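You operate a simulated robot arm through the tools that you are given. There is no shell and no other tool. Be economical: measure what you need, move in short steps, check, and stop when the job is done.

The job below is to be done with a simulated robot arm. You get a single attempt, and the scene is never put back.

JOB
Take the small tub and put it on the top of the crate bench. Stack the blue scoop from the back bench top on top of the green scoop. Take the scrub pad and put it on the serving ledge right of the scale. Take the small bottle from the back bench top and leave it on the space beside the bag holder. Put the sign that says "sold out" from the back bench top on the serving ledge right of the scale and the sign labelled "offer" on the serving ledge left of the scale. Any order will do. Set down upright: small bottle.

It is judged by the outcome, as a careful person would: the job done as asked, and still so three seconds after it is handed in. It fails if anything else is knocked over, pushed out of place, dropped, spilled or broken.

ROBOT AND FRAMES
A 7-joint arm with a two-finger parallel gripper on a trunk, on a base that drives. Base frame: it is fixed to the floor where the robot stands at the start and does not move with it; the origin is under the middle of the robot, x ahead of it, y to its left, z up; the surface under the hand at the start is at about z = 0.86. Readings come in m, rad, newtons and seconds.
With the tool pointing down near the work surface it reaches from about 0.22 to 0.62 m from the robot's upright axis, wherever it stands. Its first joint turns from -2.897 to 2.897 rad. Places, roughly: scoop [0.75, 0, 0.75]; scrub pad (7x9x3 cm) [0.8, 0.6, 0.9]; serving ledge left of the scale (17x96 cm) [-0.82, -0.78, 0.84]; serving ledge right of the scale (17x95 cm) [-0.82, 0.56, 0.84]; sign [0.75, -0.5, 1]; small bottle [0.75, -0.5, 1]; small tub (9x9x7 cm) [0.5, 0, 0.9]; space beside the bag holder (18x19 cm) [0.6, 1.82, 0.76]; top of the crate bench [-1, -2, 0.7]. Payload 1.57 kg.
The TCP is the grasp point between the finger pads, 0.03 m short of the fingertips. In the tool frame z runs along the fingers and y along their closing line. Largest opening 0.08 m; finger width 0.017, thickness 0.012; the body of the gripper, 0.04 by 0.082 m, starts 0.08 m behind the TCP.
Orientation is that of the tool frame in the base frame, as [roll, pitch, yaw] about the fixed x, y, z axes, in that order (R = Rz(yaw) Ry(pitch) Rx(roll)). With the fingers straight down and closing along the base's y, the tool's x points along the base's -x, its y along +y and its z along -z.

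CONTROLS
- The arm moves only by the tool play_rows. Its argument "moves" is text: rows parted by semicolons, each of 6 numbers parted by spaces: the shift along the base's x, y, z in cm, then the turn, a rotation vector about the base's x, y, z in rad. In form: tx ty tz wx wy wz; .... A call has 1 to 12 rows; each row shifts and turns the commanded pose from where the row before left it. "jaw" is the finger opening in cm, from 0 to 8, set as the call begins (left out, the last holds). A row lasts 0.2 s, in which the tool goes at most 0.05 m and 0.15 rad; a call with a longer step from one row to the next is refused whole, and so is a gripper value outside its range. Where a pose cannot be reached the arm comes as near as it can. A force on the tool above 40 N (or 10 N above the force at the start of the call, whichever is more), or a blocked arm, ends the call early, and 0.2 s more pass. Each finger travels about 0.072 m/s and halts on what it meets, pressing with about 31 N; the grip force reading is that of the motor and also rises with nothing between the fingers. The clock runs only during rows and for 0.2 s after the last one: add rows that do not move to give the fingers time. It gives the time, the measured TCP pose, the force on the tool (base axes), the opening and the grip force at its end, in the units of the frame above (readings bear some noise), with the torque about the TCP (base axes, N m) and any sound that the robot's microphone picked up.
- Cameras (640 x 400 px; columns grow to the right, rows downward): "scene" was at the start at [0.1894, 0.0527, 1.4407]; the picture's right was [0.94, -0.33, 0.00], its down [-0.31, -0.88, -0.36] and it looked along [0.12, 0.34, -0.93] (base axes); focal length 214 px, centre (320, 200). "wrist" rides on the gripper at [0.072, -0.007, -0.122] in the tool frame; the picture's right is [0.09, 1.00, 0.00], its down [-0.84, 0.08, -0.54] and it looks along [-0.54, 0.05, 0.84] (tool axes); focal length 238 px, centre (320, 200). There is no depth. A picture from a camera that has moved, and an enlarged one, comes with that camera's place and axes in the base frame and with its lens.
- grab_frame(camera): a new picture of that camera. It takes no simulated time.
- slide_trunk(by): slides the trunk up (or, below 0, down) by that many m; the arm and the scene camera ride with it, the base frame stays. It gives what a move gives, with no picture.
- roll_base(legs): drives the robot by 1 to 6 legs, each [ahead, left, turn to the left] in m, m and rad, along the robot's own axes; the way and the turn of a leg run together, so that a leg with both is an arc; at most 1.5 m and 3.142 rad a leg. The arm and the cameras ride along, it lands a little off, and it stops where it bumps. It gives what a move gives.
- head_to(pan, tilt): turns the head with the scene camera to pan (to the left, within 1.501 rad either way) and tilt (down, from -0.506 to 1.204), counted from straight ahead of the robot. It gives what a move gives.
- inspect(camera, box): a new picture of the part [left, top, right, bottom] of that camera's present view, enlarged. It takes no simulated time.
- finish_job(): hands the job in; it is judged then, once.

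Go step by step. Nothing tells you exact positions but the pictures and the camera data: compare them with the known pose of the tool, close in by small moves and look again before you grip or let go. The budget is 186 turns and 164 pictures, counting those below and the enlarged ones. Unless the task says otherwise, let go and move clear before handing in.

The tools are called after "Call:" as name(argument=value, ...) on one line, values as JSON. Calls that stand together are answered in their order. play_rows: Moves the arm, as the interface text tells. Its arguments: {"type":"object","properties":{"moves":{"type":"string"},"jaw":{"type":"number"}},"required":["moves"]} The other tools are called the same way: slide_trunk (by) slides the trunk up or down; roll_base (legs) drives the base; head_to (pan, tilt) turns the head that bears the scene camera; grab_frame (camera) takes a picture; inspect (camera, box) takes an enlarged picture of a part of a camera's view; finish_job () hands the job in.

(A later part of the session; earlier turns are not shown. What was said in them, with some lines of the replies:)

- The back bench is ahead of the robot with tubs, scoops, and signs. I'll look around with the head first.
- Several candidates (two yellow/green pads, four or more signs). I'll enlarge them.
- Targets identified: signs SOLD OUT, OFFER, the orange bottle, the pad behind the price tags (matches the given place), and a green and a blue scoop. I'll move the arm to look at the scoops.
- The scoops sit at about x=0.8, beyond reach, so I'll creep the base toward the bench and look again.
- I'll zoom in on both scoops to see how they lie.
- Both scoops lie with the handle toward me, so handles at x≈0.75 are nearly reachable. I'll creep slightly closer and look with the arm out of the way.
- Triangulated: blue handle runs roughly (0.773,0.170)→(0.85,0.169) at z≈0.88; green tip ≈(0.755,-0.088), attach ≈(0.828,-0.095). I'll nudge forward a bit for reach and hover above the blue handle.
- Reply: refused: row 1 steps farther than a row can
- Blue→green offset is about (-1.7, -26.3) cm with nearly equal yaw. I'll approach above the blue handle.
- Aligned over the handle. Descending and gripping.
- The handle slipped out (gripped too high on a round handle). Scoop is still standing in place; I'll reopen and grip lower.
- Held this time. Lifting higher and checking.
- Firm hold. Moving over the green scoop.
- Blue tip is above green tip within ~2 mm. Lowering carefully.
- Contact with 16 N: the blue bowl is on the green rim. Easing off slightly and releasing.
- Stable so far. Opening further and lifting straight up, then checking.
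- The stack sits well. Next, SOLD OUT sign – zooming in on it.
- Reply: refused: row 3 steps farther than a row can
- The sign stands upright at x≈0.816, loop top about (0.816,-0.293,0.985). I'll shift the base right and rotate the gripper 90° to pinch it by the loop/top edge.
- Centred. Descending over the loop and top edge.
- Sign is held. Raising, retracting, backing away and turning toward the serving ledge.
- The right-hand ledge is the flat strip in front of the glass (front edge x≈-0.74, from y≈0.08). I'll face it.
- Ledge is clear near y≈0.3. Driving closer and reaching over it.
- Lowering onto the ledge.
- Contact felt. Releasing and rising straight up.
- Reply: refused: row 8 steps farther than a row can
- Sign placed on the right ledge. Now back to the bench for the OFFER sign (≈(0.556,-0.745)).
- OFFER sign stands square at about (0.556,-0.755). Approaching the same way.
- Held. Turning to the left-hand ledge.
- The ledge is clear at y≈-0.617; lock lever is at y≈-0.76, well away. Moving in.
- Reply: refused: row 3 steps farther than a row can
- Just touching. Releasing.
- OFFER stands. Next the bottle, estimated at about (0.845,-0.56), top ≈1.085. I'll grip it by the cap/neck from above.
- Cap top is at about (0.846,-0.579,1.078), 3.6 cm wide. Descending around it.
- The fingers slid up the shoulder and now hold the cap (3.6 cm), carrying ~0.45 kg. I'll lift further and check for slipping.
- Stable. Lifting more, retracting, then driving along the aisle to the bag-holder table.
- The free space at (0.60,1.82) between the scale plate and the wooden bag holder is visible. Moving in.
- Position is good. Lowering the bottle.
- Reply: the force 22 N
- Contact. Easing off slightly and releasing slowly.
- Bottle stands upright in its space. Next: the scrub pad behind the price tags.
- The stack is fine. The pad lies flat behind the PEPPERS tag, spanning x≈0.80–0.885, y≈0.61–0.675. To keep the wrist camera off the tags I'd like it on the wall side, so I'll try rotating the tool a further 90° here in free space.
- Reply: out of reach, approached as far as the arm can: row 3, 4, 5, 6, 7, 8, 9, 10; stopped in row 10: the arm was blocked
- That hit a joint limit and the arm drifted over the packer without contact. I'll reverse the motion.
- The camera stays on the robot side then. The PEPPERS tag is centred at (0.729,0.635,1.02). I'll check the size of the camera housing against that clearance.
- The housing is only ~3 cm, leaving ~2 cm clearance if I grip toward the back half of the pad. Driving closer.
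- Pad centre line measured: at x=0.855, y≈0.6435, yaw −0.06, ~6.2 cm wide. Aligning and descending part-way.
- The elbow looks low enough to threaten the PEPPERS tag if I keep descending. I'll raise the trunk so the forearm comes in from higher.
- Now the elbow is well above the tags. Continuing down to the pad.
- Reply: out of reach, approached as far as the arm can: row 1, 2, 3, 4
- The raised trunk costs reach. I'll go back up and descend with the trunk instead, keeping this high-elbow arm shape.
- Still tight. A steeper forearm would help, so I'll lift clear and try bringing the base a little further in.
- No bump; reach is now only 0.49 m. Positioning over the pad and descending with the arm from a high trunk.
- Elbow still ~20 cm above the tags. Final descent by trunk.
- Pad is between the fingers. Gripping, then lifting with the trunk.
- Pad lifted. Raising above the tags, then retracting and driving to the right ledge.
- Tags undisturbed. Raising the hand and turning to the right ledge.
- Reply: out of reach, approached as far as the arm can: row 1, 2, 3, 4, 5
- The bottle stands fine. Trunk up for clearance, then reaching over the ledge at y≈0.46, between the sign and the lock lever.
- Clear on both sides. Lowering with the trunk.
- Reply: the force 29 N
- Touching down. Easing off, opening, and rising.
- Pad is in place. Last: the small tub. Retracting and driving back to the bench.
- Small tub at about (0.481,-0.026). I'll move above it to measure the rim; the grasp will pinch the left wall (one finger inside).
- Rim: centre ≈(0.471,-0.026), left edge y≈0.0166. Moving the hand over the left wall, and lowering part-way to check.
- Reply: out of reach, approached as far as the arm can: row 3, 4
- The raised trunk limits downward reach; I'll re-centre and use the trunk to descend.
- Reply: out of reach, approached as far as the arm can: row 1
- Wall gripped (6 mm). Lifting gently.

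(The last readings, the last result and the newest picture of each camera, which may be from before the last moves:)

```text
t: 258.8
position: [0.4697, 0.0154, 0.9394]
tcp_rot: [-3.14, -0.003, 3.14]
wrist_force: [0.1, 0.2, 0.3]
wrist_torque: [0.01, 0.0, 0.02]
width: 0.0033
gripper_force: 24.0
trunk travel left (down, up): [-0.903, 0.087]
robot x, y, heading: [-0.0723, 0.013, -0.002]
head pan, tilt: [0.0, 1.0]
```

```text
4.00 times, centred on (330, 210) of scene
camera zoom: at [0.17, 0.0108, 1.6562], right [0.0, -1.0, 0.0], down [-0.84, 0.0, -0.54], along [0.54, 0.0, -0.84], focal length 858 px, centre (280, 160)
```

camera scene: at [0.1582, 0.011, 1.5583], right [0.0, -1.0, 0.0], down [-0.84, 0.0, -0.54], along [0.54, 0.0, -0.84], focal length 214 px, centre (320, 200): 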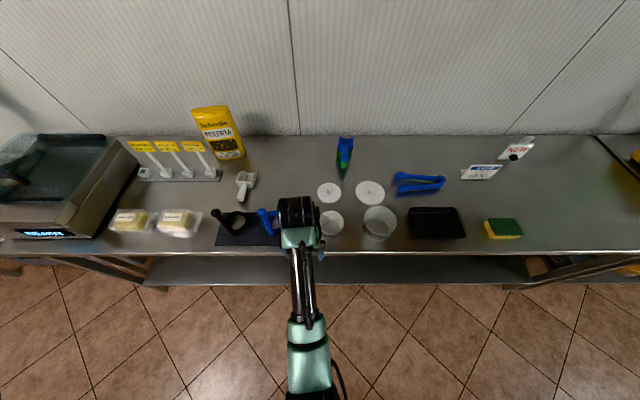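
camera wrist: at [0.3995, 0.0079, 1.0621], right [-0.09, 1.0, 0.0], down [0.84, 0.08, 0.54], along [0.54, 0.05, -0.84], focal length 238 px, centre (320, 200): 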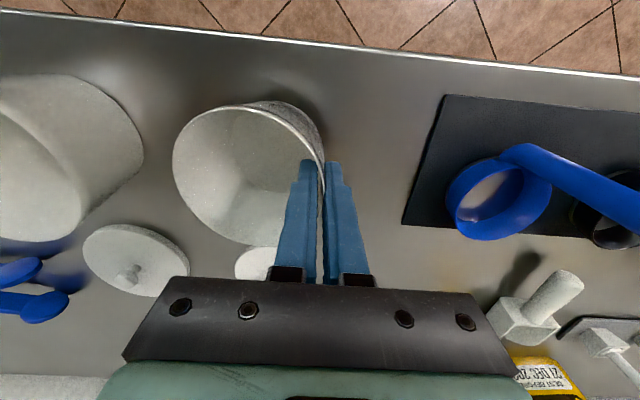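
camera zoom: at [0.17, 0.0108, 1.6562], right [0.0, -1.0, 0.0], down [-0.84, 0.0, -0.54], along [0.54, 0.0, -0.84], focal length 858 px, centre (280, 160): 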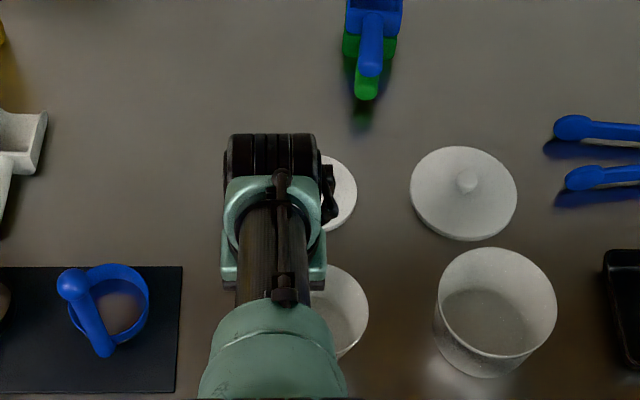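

Call:
slide_trunk(by=0.085)

Call:
grab_frame(camera="wrist")

```text
t: 260.0
position: [0.4718, 0.0146, 1.0263]
tcp_rot: [3.142, 0.0, 3.138]
wrist_force: [-0.8, 0.6, -0.3]
wrist_torque: [0.01, 0.03, 0.01]
width: 0.0035
gripper_force: 24.0
trunk travel left (down, up): [-0.988, 0.002]
robot x, y, heading: [-0.074, 0.0137, -0.008]
head pan, tilt: [0.0, 1.0]
```

```text
29 pictures are left
camera wrist: at [0.4002, 0.0078, 1.1476], right [-0.09, 1.0, 0.0], down [0.84, 0.08, 0.54], along [0.54, 0.05, -0.84], focal length 238 px, centre (320, 200)
```

wrist: 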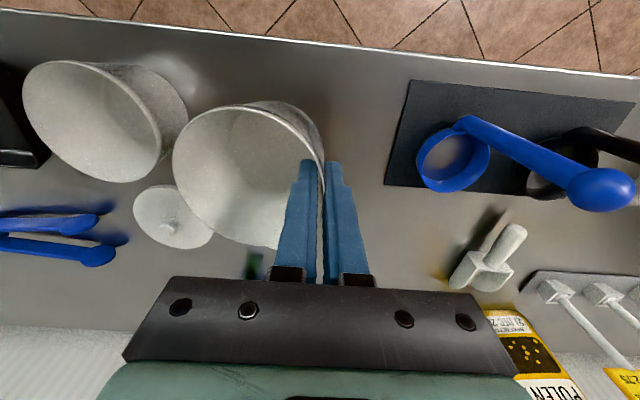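

Tub held. Backing off, turning to face down the aisle (−y) and looking for the crate bench.

Call:
play_rows(moves="-4 0 0 0 0 0;-4 0 0 0 0 0;-2 0 0 0 0 0;0 0 0 0 0 0")

Call:
roll_base(legs=[[-0.15, 0, 0], [0, 0, -1.57]])

Call:
head_to(pan=-0.3, tilt=0.45)

Call:
grab_frame(camera="scene")

```text
t: 261.0
position: [0.3706, 0.014, 1.0252]
tcp_rot: [-3.141, 0.0, 3.141]
wrist_force: [0.4, 0.1, -0.4]
wrist_torque: [0.06, -0.01, 0.0]
width: 0.0031
gripper_force: 24.0
trunk travel left (down, up): [-0.988, 0.002]
robot x, y, heading: [-0.0723, 0.01, -0.002]
head pan, tilt: [0.0, 1.0]
```

```text
t: 266.2
position: [-0.216, -0.4302, 1.0262]
tcp_rot: [-3.141, -0.001, 1.575]
wrist_force: [1.0, 0.2, 0.2]
wrist_torque: [0.0, 0.0, 0.02]
width: 0.003
gripper_force: 24.5
trunk travel left (down, up): [-0.988, 0.002]
robot x, y, heading: [-0.2193, 0.014, -1.57]
head pan, tilt: [0.0, 1.0]
```

```text
t: 267.1
position: [-0.2156, -0.4307, 1.026]
tcp_rot: [3.142, 0.0, 1.575]
wrist_force: [-0.5, 0.7, -1.2]
wrist_torque: [-0.01, -0.01, 0.03]
width: 0.0028
gripper_force: 24.3
trunk travel left (down, up): [-0.988, 0.002]
robot x, y, heading: [-0.2185, 0.0133, -1.57]
head pan, tilt: [-0.3, 0.45]
```

```text
28 pictures are left
camera scene: at [-0.2466, -0.2452, 1.7868], right [-0.96, 0.29, 0.0], down [0.13, 0.42, -0.9], along [-0.27, -0.86, -0.44], focal length 214 px, centre (320, 200)
```

scene: 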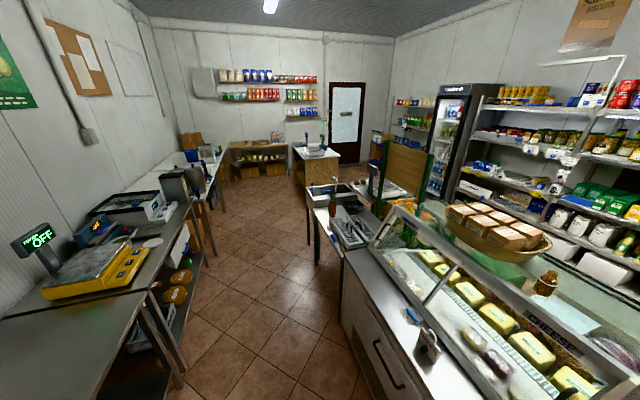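

Call:
inspect(camera="scene", box=[270, 150, 430, 270])

```text
3.33 times, centred on (350, 210) of scene
camera zoom: at [-0.2466, -0.2452, 1.7868], right [-0.96, 0.29, 0.0], down [0.13, 0.42, -0.9], along [-0.27, -0.86, -0.44], focal length 715 px, centre (220, 167)
```

zoom: 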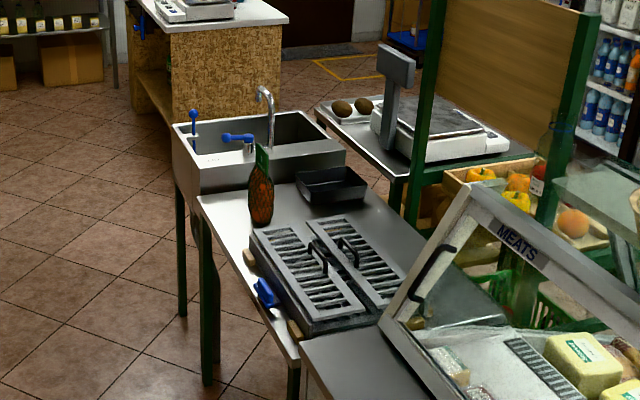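

The point (-1,-2) lies on the steel bench with grates past the end of the counter. I'll drive closer for a better look.

Call:
roll_base(legs=[[1.3, 0, 0]])

Call:
head_to(pan=-0.9, tilt=0.6)

Call:
grab_frame(camera="scene")

```text
t: 273.6
position: [-0.213, -1.7266, 1.0266]
tcp_rot: [-3.141, 0.0, 1.581]
wrist_force: [0.4, -0.4, 0.0]
wrist_torque: [0.02, 0.0, -0.01]
width: 0.0029
gripper_force: 23.7
trunk travel left (down, up): [-0.988, 0.002]
robot x, y, heading: [-0.2191, -1.2851, -1.569]
head pan, tilt: [-0.3, 0.45]
```

```text
t: 274.6
position: [-0.2124, -1.7277, 1.026]
tcp_rot: [-3.142, -0.001, 1.577]
wrist_force: [-0.2, -0.4, -1.5]
wrist_torque: [0.0, 0.01, -0.01]
width: 0.0024
gripper_force: 24.1
trunk travel left (down, up): [-0.988, 0.002]
robot x, y, heading: [-0.2215, -1.2857, -1.564]
head pan, tilt: [-0.901, 0.6]
```

```text
26 pictures are left
camera scene: at [-0.2859, -1.5104, 1.7733], right [-0.62, 0.78, 0.0], down [0.44, 0.35, -0.83], along [-0.64, -0.52, -0.56], focal length 214 px, centre (320, 200)
```

scene: 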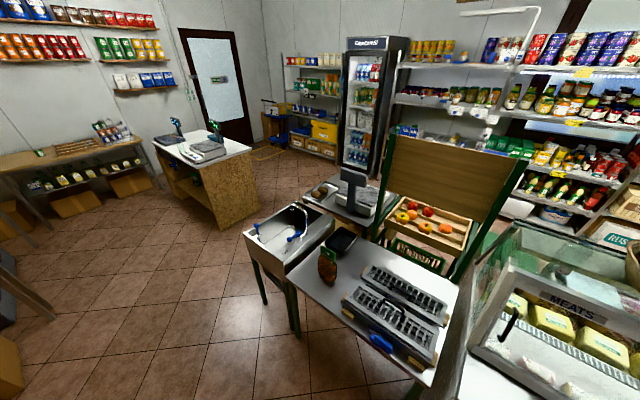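

Call:
inspect(camera="scene", box=[270, 190, 490, 370])

```text
2.22 times, centred on (380, 280) of scene
camera zoom: at [-0.2859, -1.5104, 1.7733], right [-0.62, 0.78, 0.0], down [0.44, 0.35, -0.83], along [-0.64, -0.52, -0.56], focal length 477 px, centre (187, 22)
```

zoom: 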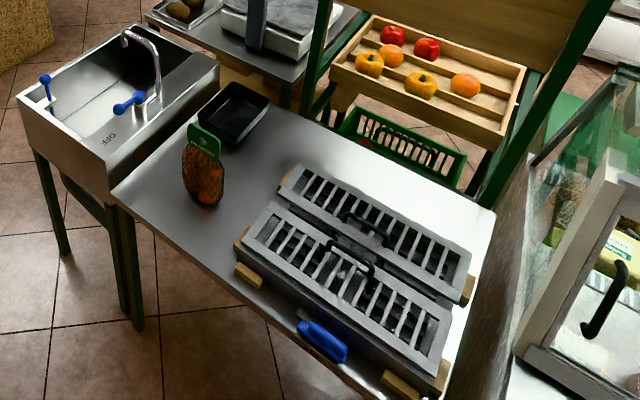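

This green-legged bench is the crate bench. Free spot behind the grates near (-1.15,-1.83); the orange bag at (-0.89,-1.95) is tall (~0.98), so I'll come in along y≈-1.78 over the grates.

Call:
roll_base(legs=[[0.5, 0, 0], [0, 0, -1.57]])

Call:
head_to(pan=0.0, tilt=0.9)

Call:
grab_frame(camera="scene")

```text
t: 281.4
position: [-0.6606, -1.7941, 1.0257]
tcp_rot: [-3.139, 0.001, 0.013]
wrist_force: [-0.5, 1.1, 0.1]
wrist_torque: [-0.02, 0.04, -0.01]
width: 0.0023
gripper_force: 23.8
trunk travel left (down, up): [-0.988, 0.002]
robot x, y, heading: [-0.2142, -1.7867, -3.133]
head pan, tilt: [-0.901, 0.6]
```

```text
t: 282.6
position: [-0.6604, -1.7933, 1.0267]
tcp_rot: [-3.141, 0.0, 0.015]
wrist_force: [0.2, -0.4, -0.3]
wrist_torque: [-0.01, -0.02, 0.01]
width: 0.0022
gripper_force: 23.8
trunk travel left (down, up): [-0.988, 0.002]
robot x, y, heading: [-0.216, -1.786, -3.135]
head pan, tilt: [0.0, 0.901]
```

```text
24 pictures are left
camera scene: at [-0.462, -1.7875, 1.7485], right [-0.01, 1.0, 0.0], down [0.78, 0.01, -0.62], along [-0.62, -0.01, -0.78], focal length 214 px, centre (320, 200)
```

scene: 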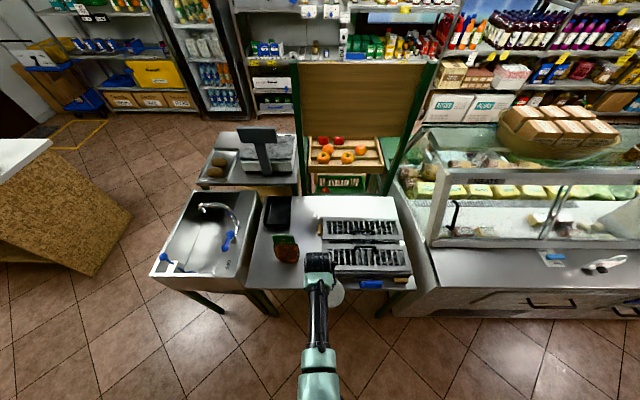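

Call:
grab_frame(camera="wrist")

Call:
inspect(camera="scene", box=[230, 180, 430, 310])

```text
23 pictures are left
camera wrist: at [-0.5874, -1.7867, 1.1473], right [0.11, -0.99, 0.0], down [-0.84, -0.09, 0.54], along [-0.54, -0.06, -0.84], focal length 238 px, centre (320, 200)
```

wrist: 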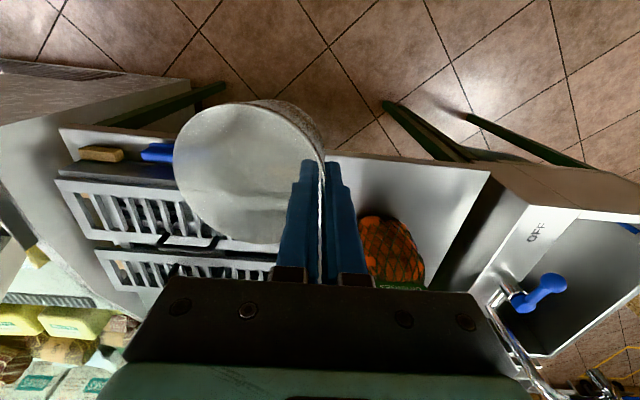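

```text
3.08 times, centred on (330, 245) of scene
camera zoom: at [-0.462, -1.7875, 1.7485], right [-0.01, 1.0, 0.0], down [0.78, 0.01, -0.62], along [-0.62, -0.01, -0.78], focal length 660 px, centre (289, 62)
```

zoom: 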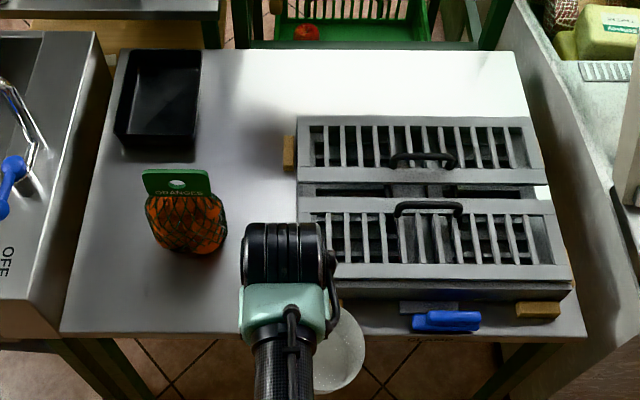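

Free area measured: between tray (y<-1.967) and grates (y>-1.80) around x=-1.15. Driving in over the grates at full height.

Call:
roll_base(legs=[[0.38, -0.045, 0]])

Call:
play_rows(moves="-4 0 0 0 0 0;-4 -1 0 0 0 0;-3 -3 0 0 0 0;0 -4 0 0 0 0;0 -4 0 0 0 0;0 -3 0 0 0 0;0 0 0 0 0 0")

Call:
grab_frame(camera="wrist")

Call:
grab_frame(camera="scene")

```text
t: 285.0
position: [-1.0397, -1.7547, 1.0266]
tcp_rot: [3.141, -0.001, 0.014]
wrist_force: [-0.3, -0.7, -0.4]
wrist_torque: [0.0, -0.03, -0.01]
width: 0.002
gripper_force: 23.8
trunk travel left (down, up): [-0.988, 0.002]
robot x, y, heading: [-0.6032, -1.7474, -3.125]
head pan, tilt: [0.0, 0.901]
```

```text
t: 286.6
position: [-1.1254, -1.8938, 1.0424]
tcp_rot: [3.141, -0.001, 0.015]
wrist_force: [0.0, 0.0, -0.9]
wrist_torque: [-0.01, 0.0, 0.02]
width: 0.0016
gripper_force: 23.4
out of reach, approached as far as the arm can: row 3, 4, 5, 6
trunk travel left (down, up): [-0.988, 0.002]
robot x, y, heading: [-0.5979, -1.7437, -3.121]
head pan, tilt: [0.0, 0.901]
```

```text
21 pictures are left
camera wrist: at [-1.0525, -1.8864, 1.1623], right [0.11, -0.99, 0.0], down [-0.84, -0.09, 0.54], along [-0.54, -0.06, -0.84], focal length 238 px, centre (320, 200)
```

wrist: 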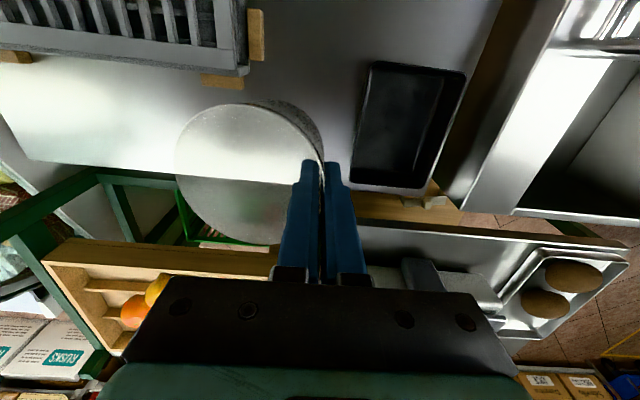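

```text
20 pictures are left
camera scene: at [-0.8424, -1.7475, 1.7485], right [-0.01, 1.0, 0.0], down [0.78, 0.01, -0.62], along [-0.62, -0.01, -0.78], focal length 214 px, centre (320, 200)
```

scene: 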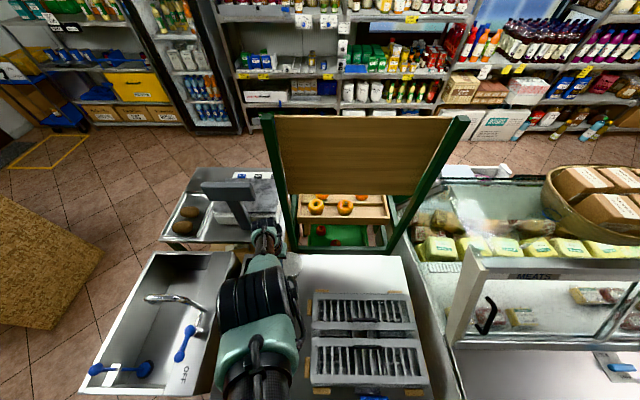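

Position over free area is good with ≥3 cm margins, elbow high above the orange bag. Lowering by trunk and levelling the tub slightly.

Call:
slide_trunk(by=-0.2)

Call:
play_rows(moves="0 0 0 0.1 0 0;0 0 0 0 0 0")

Call:
grab_frame(camera="wrist")

Call:
grab_frame(camera="scene")

```text
t: 288.8
position: [-1.1244, -1.893, 0.8414]
tcp_rot: [-3.141, -0.002, 0.016]
wrist_force: [0.9, 0.1, 0.2]
wrist_torque: [-0.01, -0.02, -0.02]
width: 0.0016
gripper_force: 23.8
trunk travel left (down, up): [-0.788, 0.202]
robot x, y, heading: [-0.6, -1.7433, -3.127]
head pan, tilt: [0.0, 0.901]
```

```text
t: 289.4
position: [-1.1214, -1.8915, 0.8437]
tcp_rot: [-3.039, -0.003, 0.016]
wrist_force: [-0.5, 0.6, -0.2]
wrist_torque: [0.01, 0.01, -0.01]
width: 0.0017
gripper_force: 23.1
out of reach, approached as far as the arm can: row 1
trunk travel left (down, up): [-0.788, 0.202]
robot x, y, heading: [-0.5967, -1.7442, -3.127]
head pan, tilt: [0.0, 0.901]
```

```text
19 pictures are left
camera wrist: at [-1.0485, -1.8971, 0.9655], right [0.11, -0.99, -0.1], down [-0.84, -0.15, 0.53], along [-0.54, 0.03, -0.84], focal length 238 px, centre (320, 200)
```

wrist: 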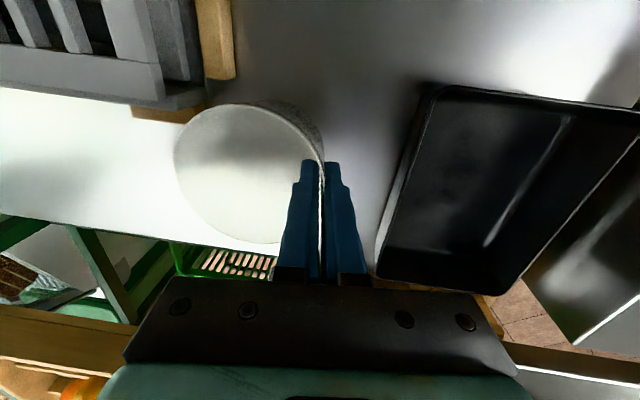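

```text
18 pictures are left
camera scene: at [-0.8427, -1.7476, 1.5485], right [-0.01, 1.0, 0.0], down [0.78, 0.01, -0.62], along [-0.62, -0.01, -0.78], focal length 214 px, centre (320, 200)
```

scene: 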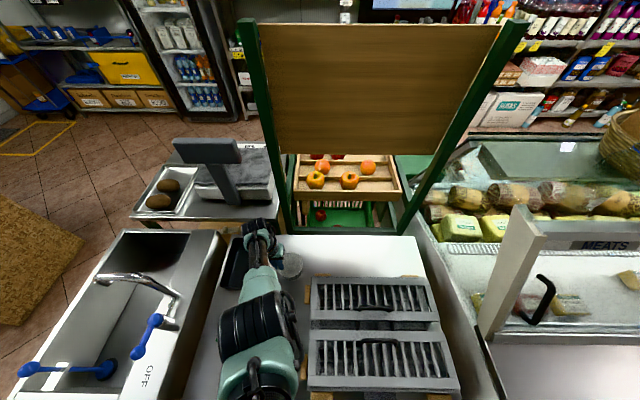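

Call:
slide_trunk(by=-0.04)

Call:
inspect(camera="scene", box=[220, 180, 380, 280])

Call:
slide_trunk(by=-0.01)

Call:
slide_trunk(by=-0.007)

```text
t: 290.2
position: [-1.1213, -1.8923, 0.804]
tcp_rot: [-3.041, -0.004, 0.014]
wrist_force: [-0.1, -0.7, 0.4]
wrist_torque: [-0.02, -0.02, -0.02]
width: 0.0016
gripper_force: 23.5
trunk travel left (down, up): [-0.748, 0.242]
robot x, y, heading: [-0.5978, -1.7451, -3.129]
head pan, tilt: [0.0, 0.901]
```

```text
4.00 times, centred on (300, 230) of scene
camera zoom: at [-0.8423, -1.7478, 1.5085], right [-0.01, 1.0, 0.0], down [0.78, 0.01, -0.62], along [-0.62, -0.01, -0.78], focal length 858 px, centre (400, 80)
```

zoom: 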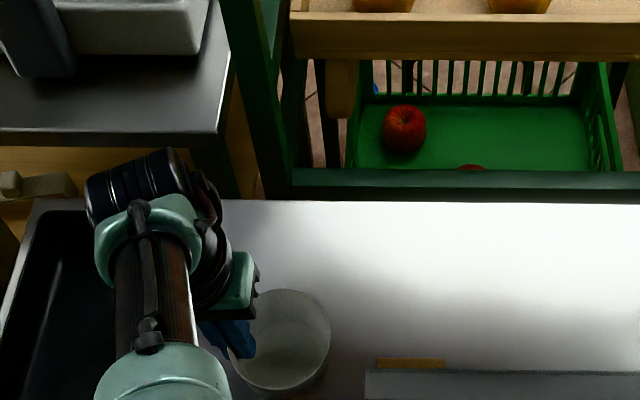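

```text
t: 290.8
position: [-1.1215, -1.8916, 0.7927]
tcp_rot: [-3.041, -0.004, 0.016]
wrist_force: [-0.2, -0.3, 0.3]
wrist_torque: [0.01, -0.02, 0.0]
width: 0.0017
gripper_force: 23.3
trunk travel left (down, up): [-0.738, 0.252]
robot x, y, heading: [-0.5992, -1.7426, -3.126]
head pan, tilt: [0.0, 0.901]
```

```text
t: 291.4
position: [-1.1221, -1.8927, 0.7893]
tcp_rot: [-3.042, 0.002, 0.017]
wrist_force: [3.6, 0.4, 21.9]
wrist_torque: [0.62, -0.27, -0.06]
width: 0.002
gripper_force: 23.6
trunk travel left (down, up): [-0.731, 0.259]
robot x, y, heading: [-0.5997, -1.7468, -3.127]
head pan, tilt: [0.0, 0.901]
```

Contact. Relieving pressure and releasing.

Call:
slide_trunk(by=0.004)

Call:
play_rows(moves="0 0 0 0 0 0;0 0 0 0 0 0", jaw=1.6)

Call:
grab_frame(camera="wrist")

```text
t: 291.9
position: [-1.1196, -1.8916, 0.7882]
tcp_rot: [-3.039, -0.003, 0.017]
wrist_force: [-2.3, 0.4, 4.9]
wrist_torque: [0.19, 0.29, 0.1]
width: 0.0016
gripper_force: 23.6
trunk travel left (down, up): [-0.735, 0.255]
robot x, y, heading: [-0.6034, -1.7459, -3.128]
head pan, tilt: [0.0, 0.901]
```

```text
t: 292.5
position: [-1.1202, -1.892, 0.7907]
tcp_rot: [-3.04, -0.004, 0.017]
wrist_force: [-0.4, -0.5, 0.5]
wrist_torque: [-0.01, 0.0, -0.01]
width: 0.016
gripper_force: 0.1
trunk travel left (down, up): [-0.735, 0.255]
robot x, y, heading: [-0.598, -1.7461, -3.126]
head pan, tilt: [0.0, 0.901]
```

```text
16 pictures are left
camera wrist: at [-1.048, -1.897, 0.9122], right [0.11, -0.99, -0.1], down [-0.84, -0.15, 0.53], along [-0.54, 0.03, -0.84], focal length 238 px, centre (320, 200)
```

wrist: 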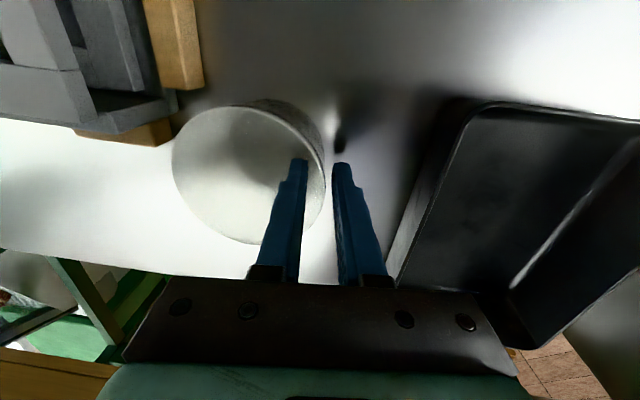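

Call:
play_rows(moves="0 0 0 0 0 0;0 0 0 0 0 0", jaw=2.8)

Call:
slide_trunk(by=0.24)

Call:
grab_frame(camera="wrist")

```text
t: 293.1
position: [-1.1218, -1.8921, 0.7901]
tcp_rot: [-3.041, -0.003, 0.015]
wrist_force: [0.4, -0.3, -1.0]
wrist_torque: [0.0, 0.01, 0.01]
width: 0.0278
gripper_force: 0.0
trunk travel left (down, up): [-0.735, 0.255]
robot x, y, heading: [-0.6018, -1.7468, -3.128]
head pan, tilt: [0.0, 0.901]
```

```text
t: 295.6
position: [-1.1208, -1.8926, 1.0309]
tcp_rot: [-3.04, -0.004, 0.016]
wrist_force: [0.3, -0.1, -0.2]
wrist_torque: [0.0, -0.02, 0.01]
width: 0.0279
gripper_force: 0.1
trunk travel left (down, up): [-0.975, 0.015]
robot x, y, heading: [-0.5979, -1.7494, -3.125]
head pan, tilt: [0.0, 0.901]
```

```text
15 pictures are left
camera wrist: at [-1.0484, -1.8971, 1.1525], right [0.11, -0.99, -0.1], down [-0.84, -0.15, 0.53], along [-0.54, 0.03, -0.84], focal length 238 px, centre (320, 200)
```

wrist: 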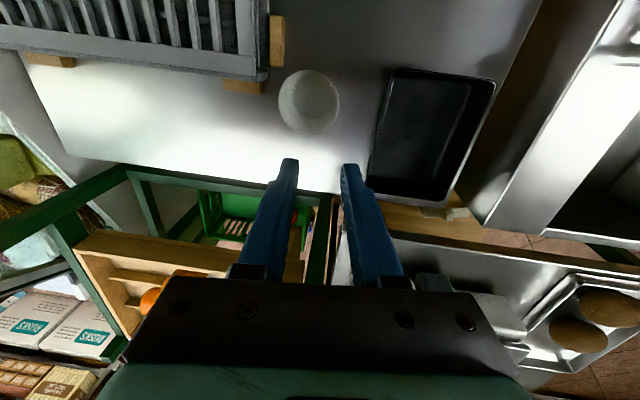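

The tub stands on the crate bench. Retracting along the same path and taking a final look.

Call:
play_rows(moves="0 4 0 -0.1 0 0;0 4 0 0 0 0;1 3.5 0 0 0 0;4 0 0 0 0 0;4 0 0 0 0 0;0 0 0 0 0 0")

Call:
roll_base(legs=[[-0.36, 0, 0]])

Call:
grab_frame(camera="scene")

Call:
head_to(pan=-0.9, tilt=0.6)

Call:
grab_frame(camera="scene")

```text
t: 297.0
position: [-1.0308, -1.7776, 1.0294]
tcp_rot: [-3.141, -0.004, 0.016]
wrist_force: [-0.7, 0.0, -0.1]
wrist_torque: [0.05, -0.01, 0.02]
width: 0.0282
gripper_force: 0.0
trunk travel left (down, up): [-0.975, 0.015]
robot x, y, heading: [-0.5975, -1.7464, -3.125]
head pan, tilt: [0.0, 0.901]
```

```text
t: 299.3
position: [-0.6694, -1.772, 1.0309]
tcp_rot: [-3.14, -0.002, 0.012]
wrist_force: [-0.3, 0.9, -0.3]
wrist_torque: [0.01, -0.03, -0.02]
width: 0.0282
gripper_force: 0.0
trunk travel left (down, up): [-0.975, 0.015]
robot x, y, heading: [-0.2367, -1.7395, -3.133]
head pan, tilt: [0.0, 0.901]
```

```text
14 pictures are left
camera scene: at [-0.4822, -1.7429, 1.7354], right [-0.01, 1.0, 0.0], down [0.78, 0.01, -0.62], along [-0.62, -0.01, -0.78], focal length 214 px, centre (320, 200)
```

scene: 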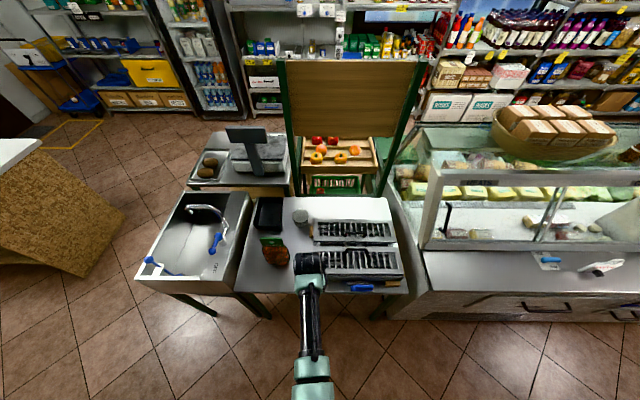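

```text
t: 300.5
position: [-0.6684, -1.773, 1.0306]
tcp_rot: [-3.14, -0.001, 0.015]
wrist_force: [-0.3, 0.9, -0.4]
wrist_torque: [0.02, -0.01, 0.02]
width: 0.0279
gripper_force: 0.0
trunk travel left (down, up): [-0.975, 0.015]
robot x, y, heading: [-0.239, -1.742, -3.134]
head pan, tilt: [-0.901, 0.6]
```

```text
13 pictures are left
camera scene: at [-0.4614, -1.6735, 1.7603], right [0.78, 0.63, 0.0], down [0.36, -0.44, -0.82], along [-0.52, 0.64, -0.57], focal length 214 px, centre (320, 200)
```

scene: 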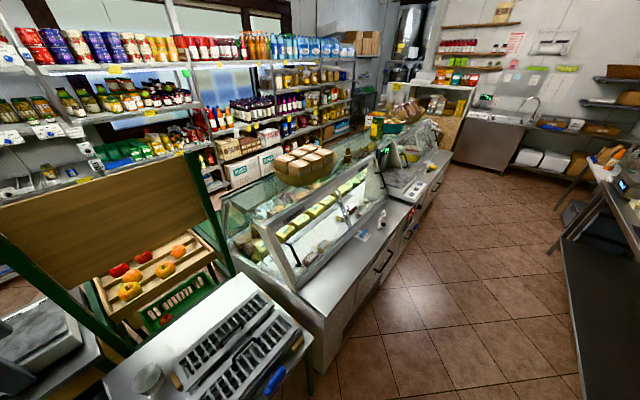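

Call:
inspect(camera="scene", box=[340, 140, 460, 250])

```text
3.64 times, centred on (400, 195) of scene
camera zoom: at [-0.4614, -1.6735, 1.7603], right [0.78, 0.63, 0.0], down [0.36, -0.44, -0.82], along [-0.52, 0.64, -0.57], focal length 780 px, centre (29, 218)
```

zoom: 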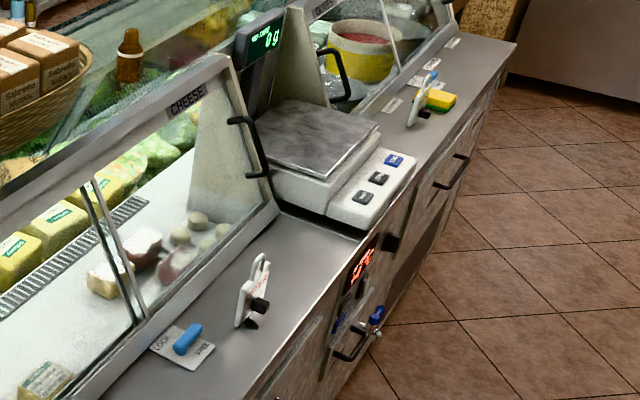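

Both signs and the pad are standing in place on the correct ledges, the tub is on the crate bench, the bottle is upright beside the bag holder, and the scoops are stacked. Handing in.

Call:
finish_job()

```text
The job is handed in.
```

All six items are where you asked, and I handed the job in with the gripper empty and clear.

- **Tub:** it stands upright on the crate bench.
- **Scoops:** the blue scoop is stacked on the green one.
- **Scrub pad:** there were two pads on the back bench. I moved the one behind the price tags, which matched the position you gave, onto the ledge right of the scale.
- **Bottle:** it is upright beside the bag holder.
- **Signs:** "Sold out" stands on the ledge right of the scale and "offer" on the ledge left of it.

In the pictures I took along the way, nothing else looked knocked over or moved. I last looked at the scoops and the bottle before placing the tub, not at the very end.
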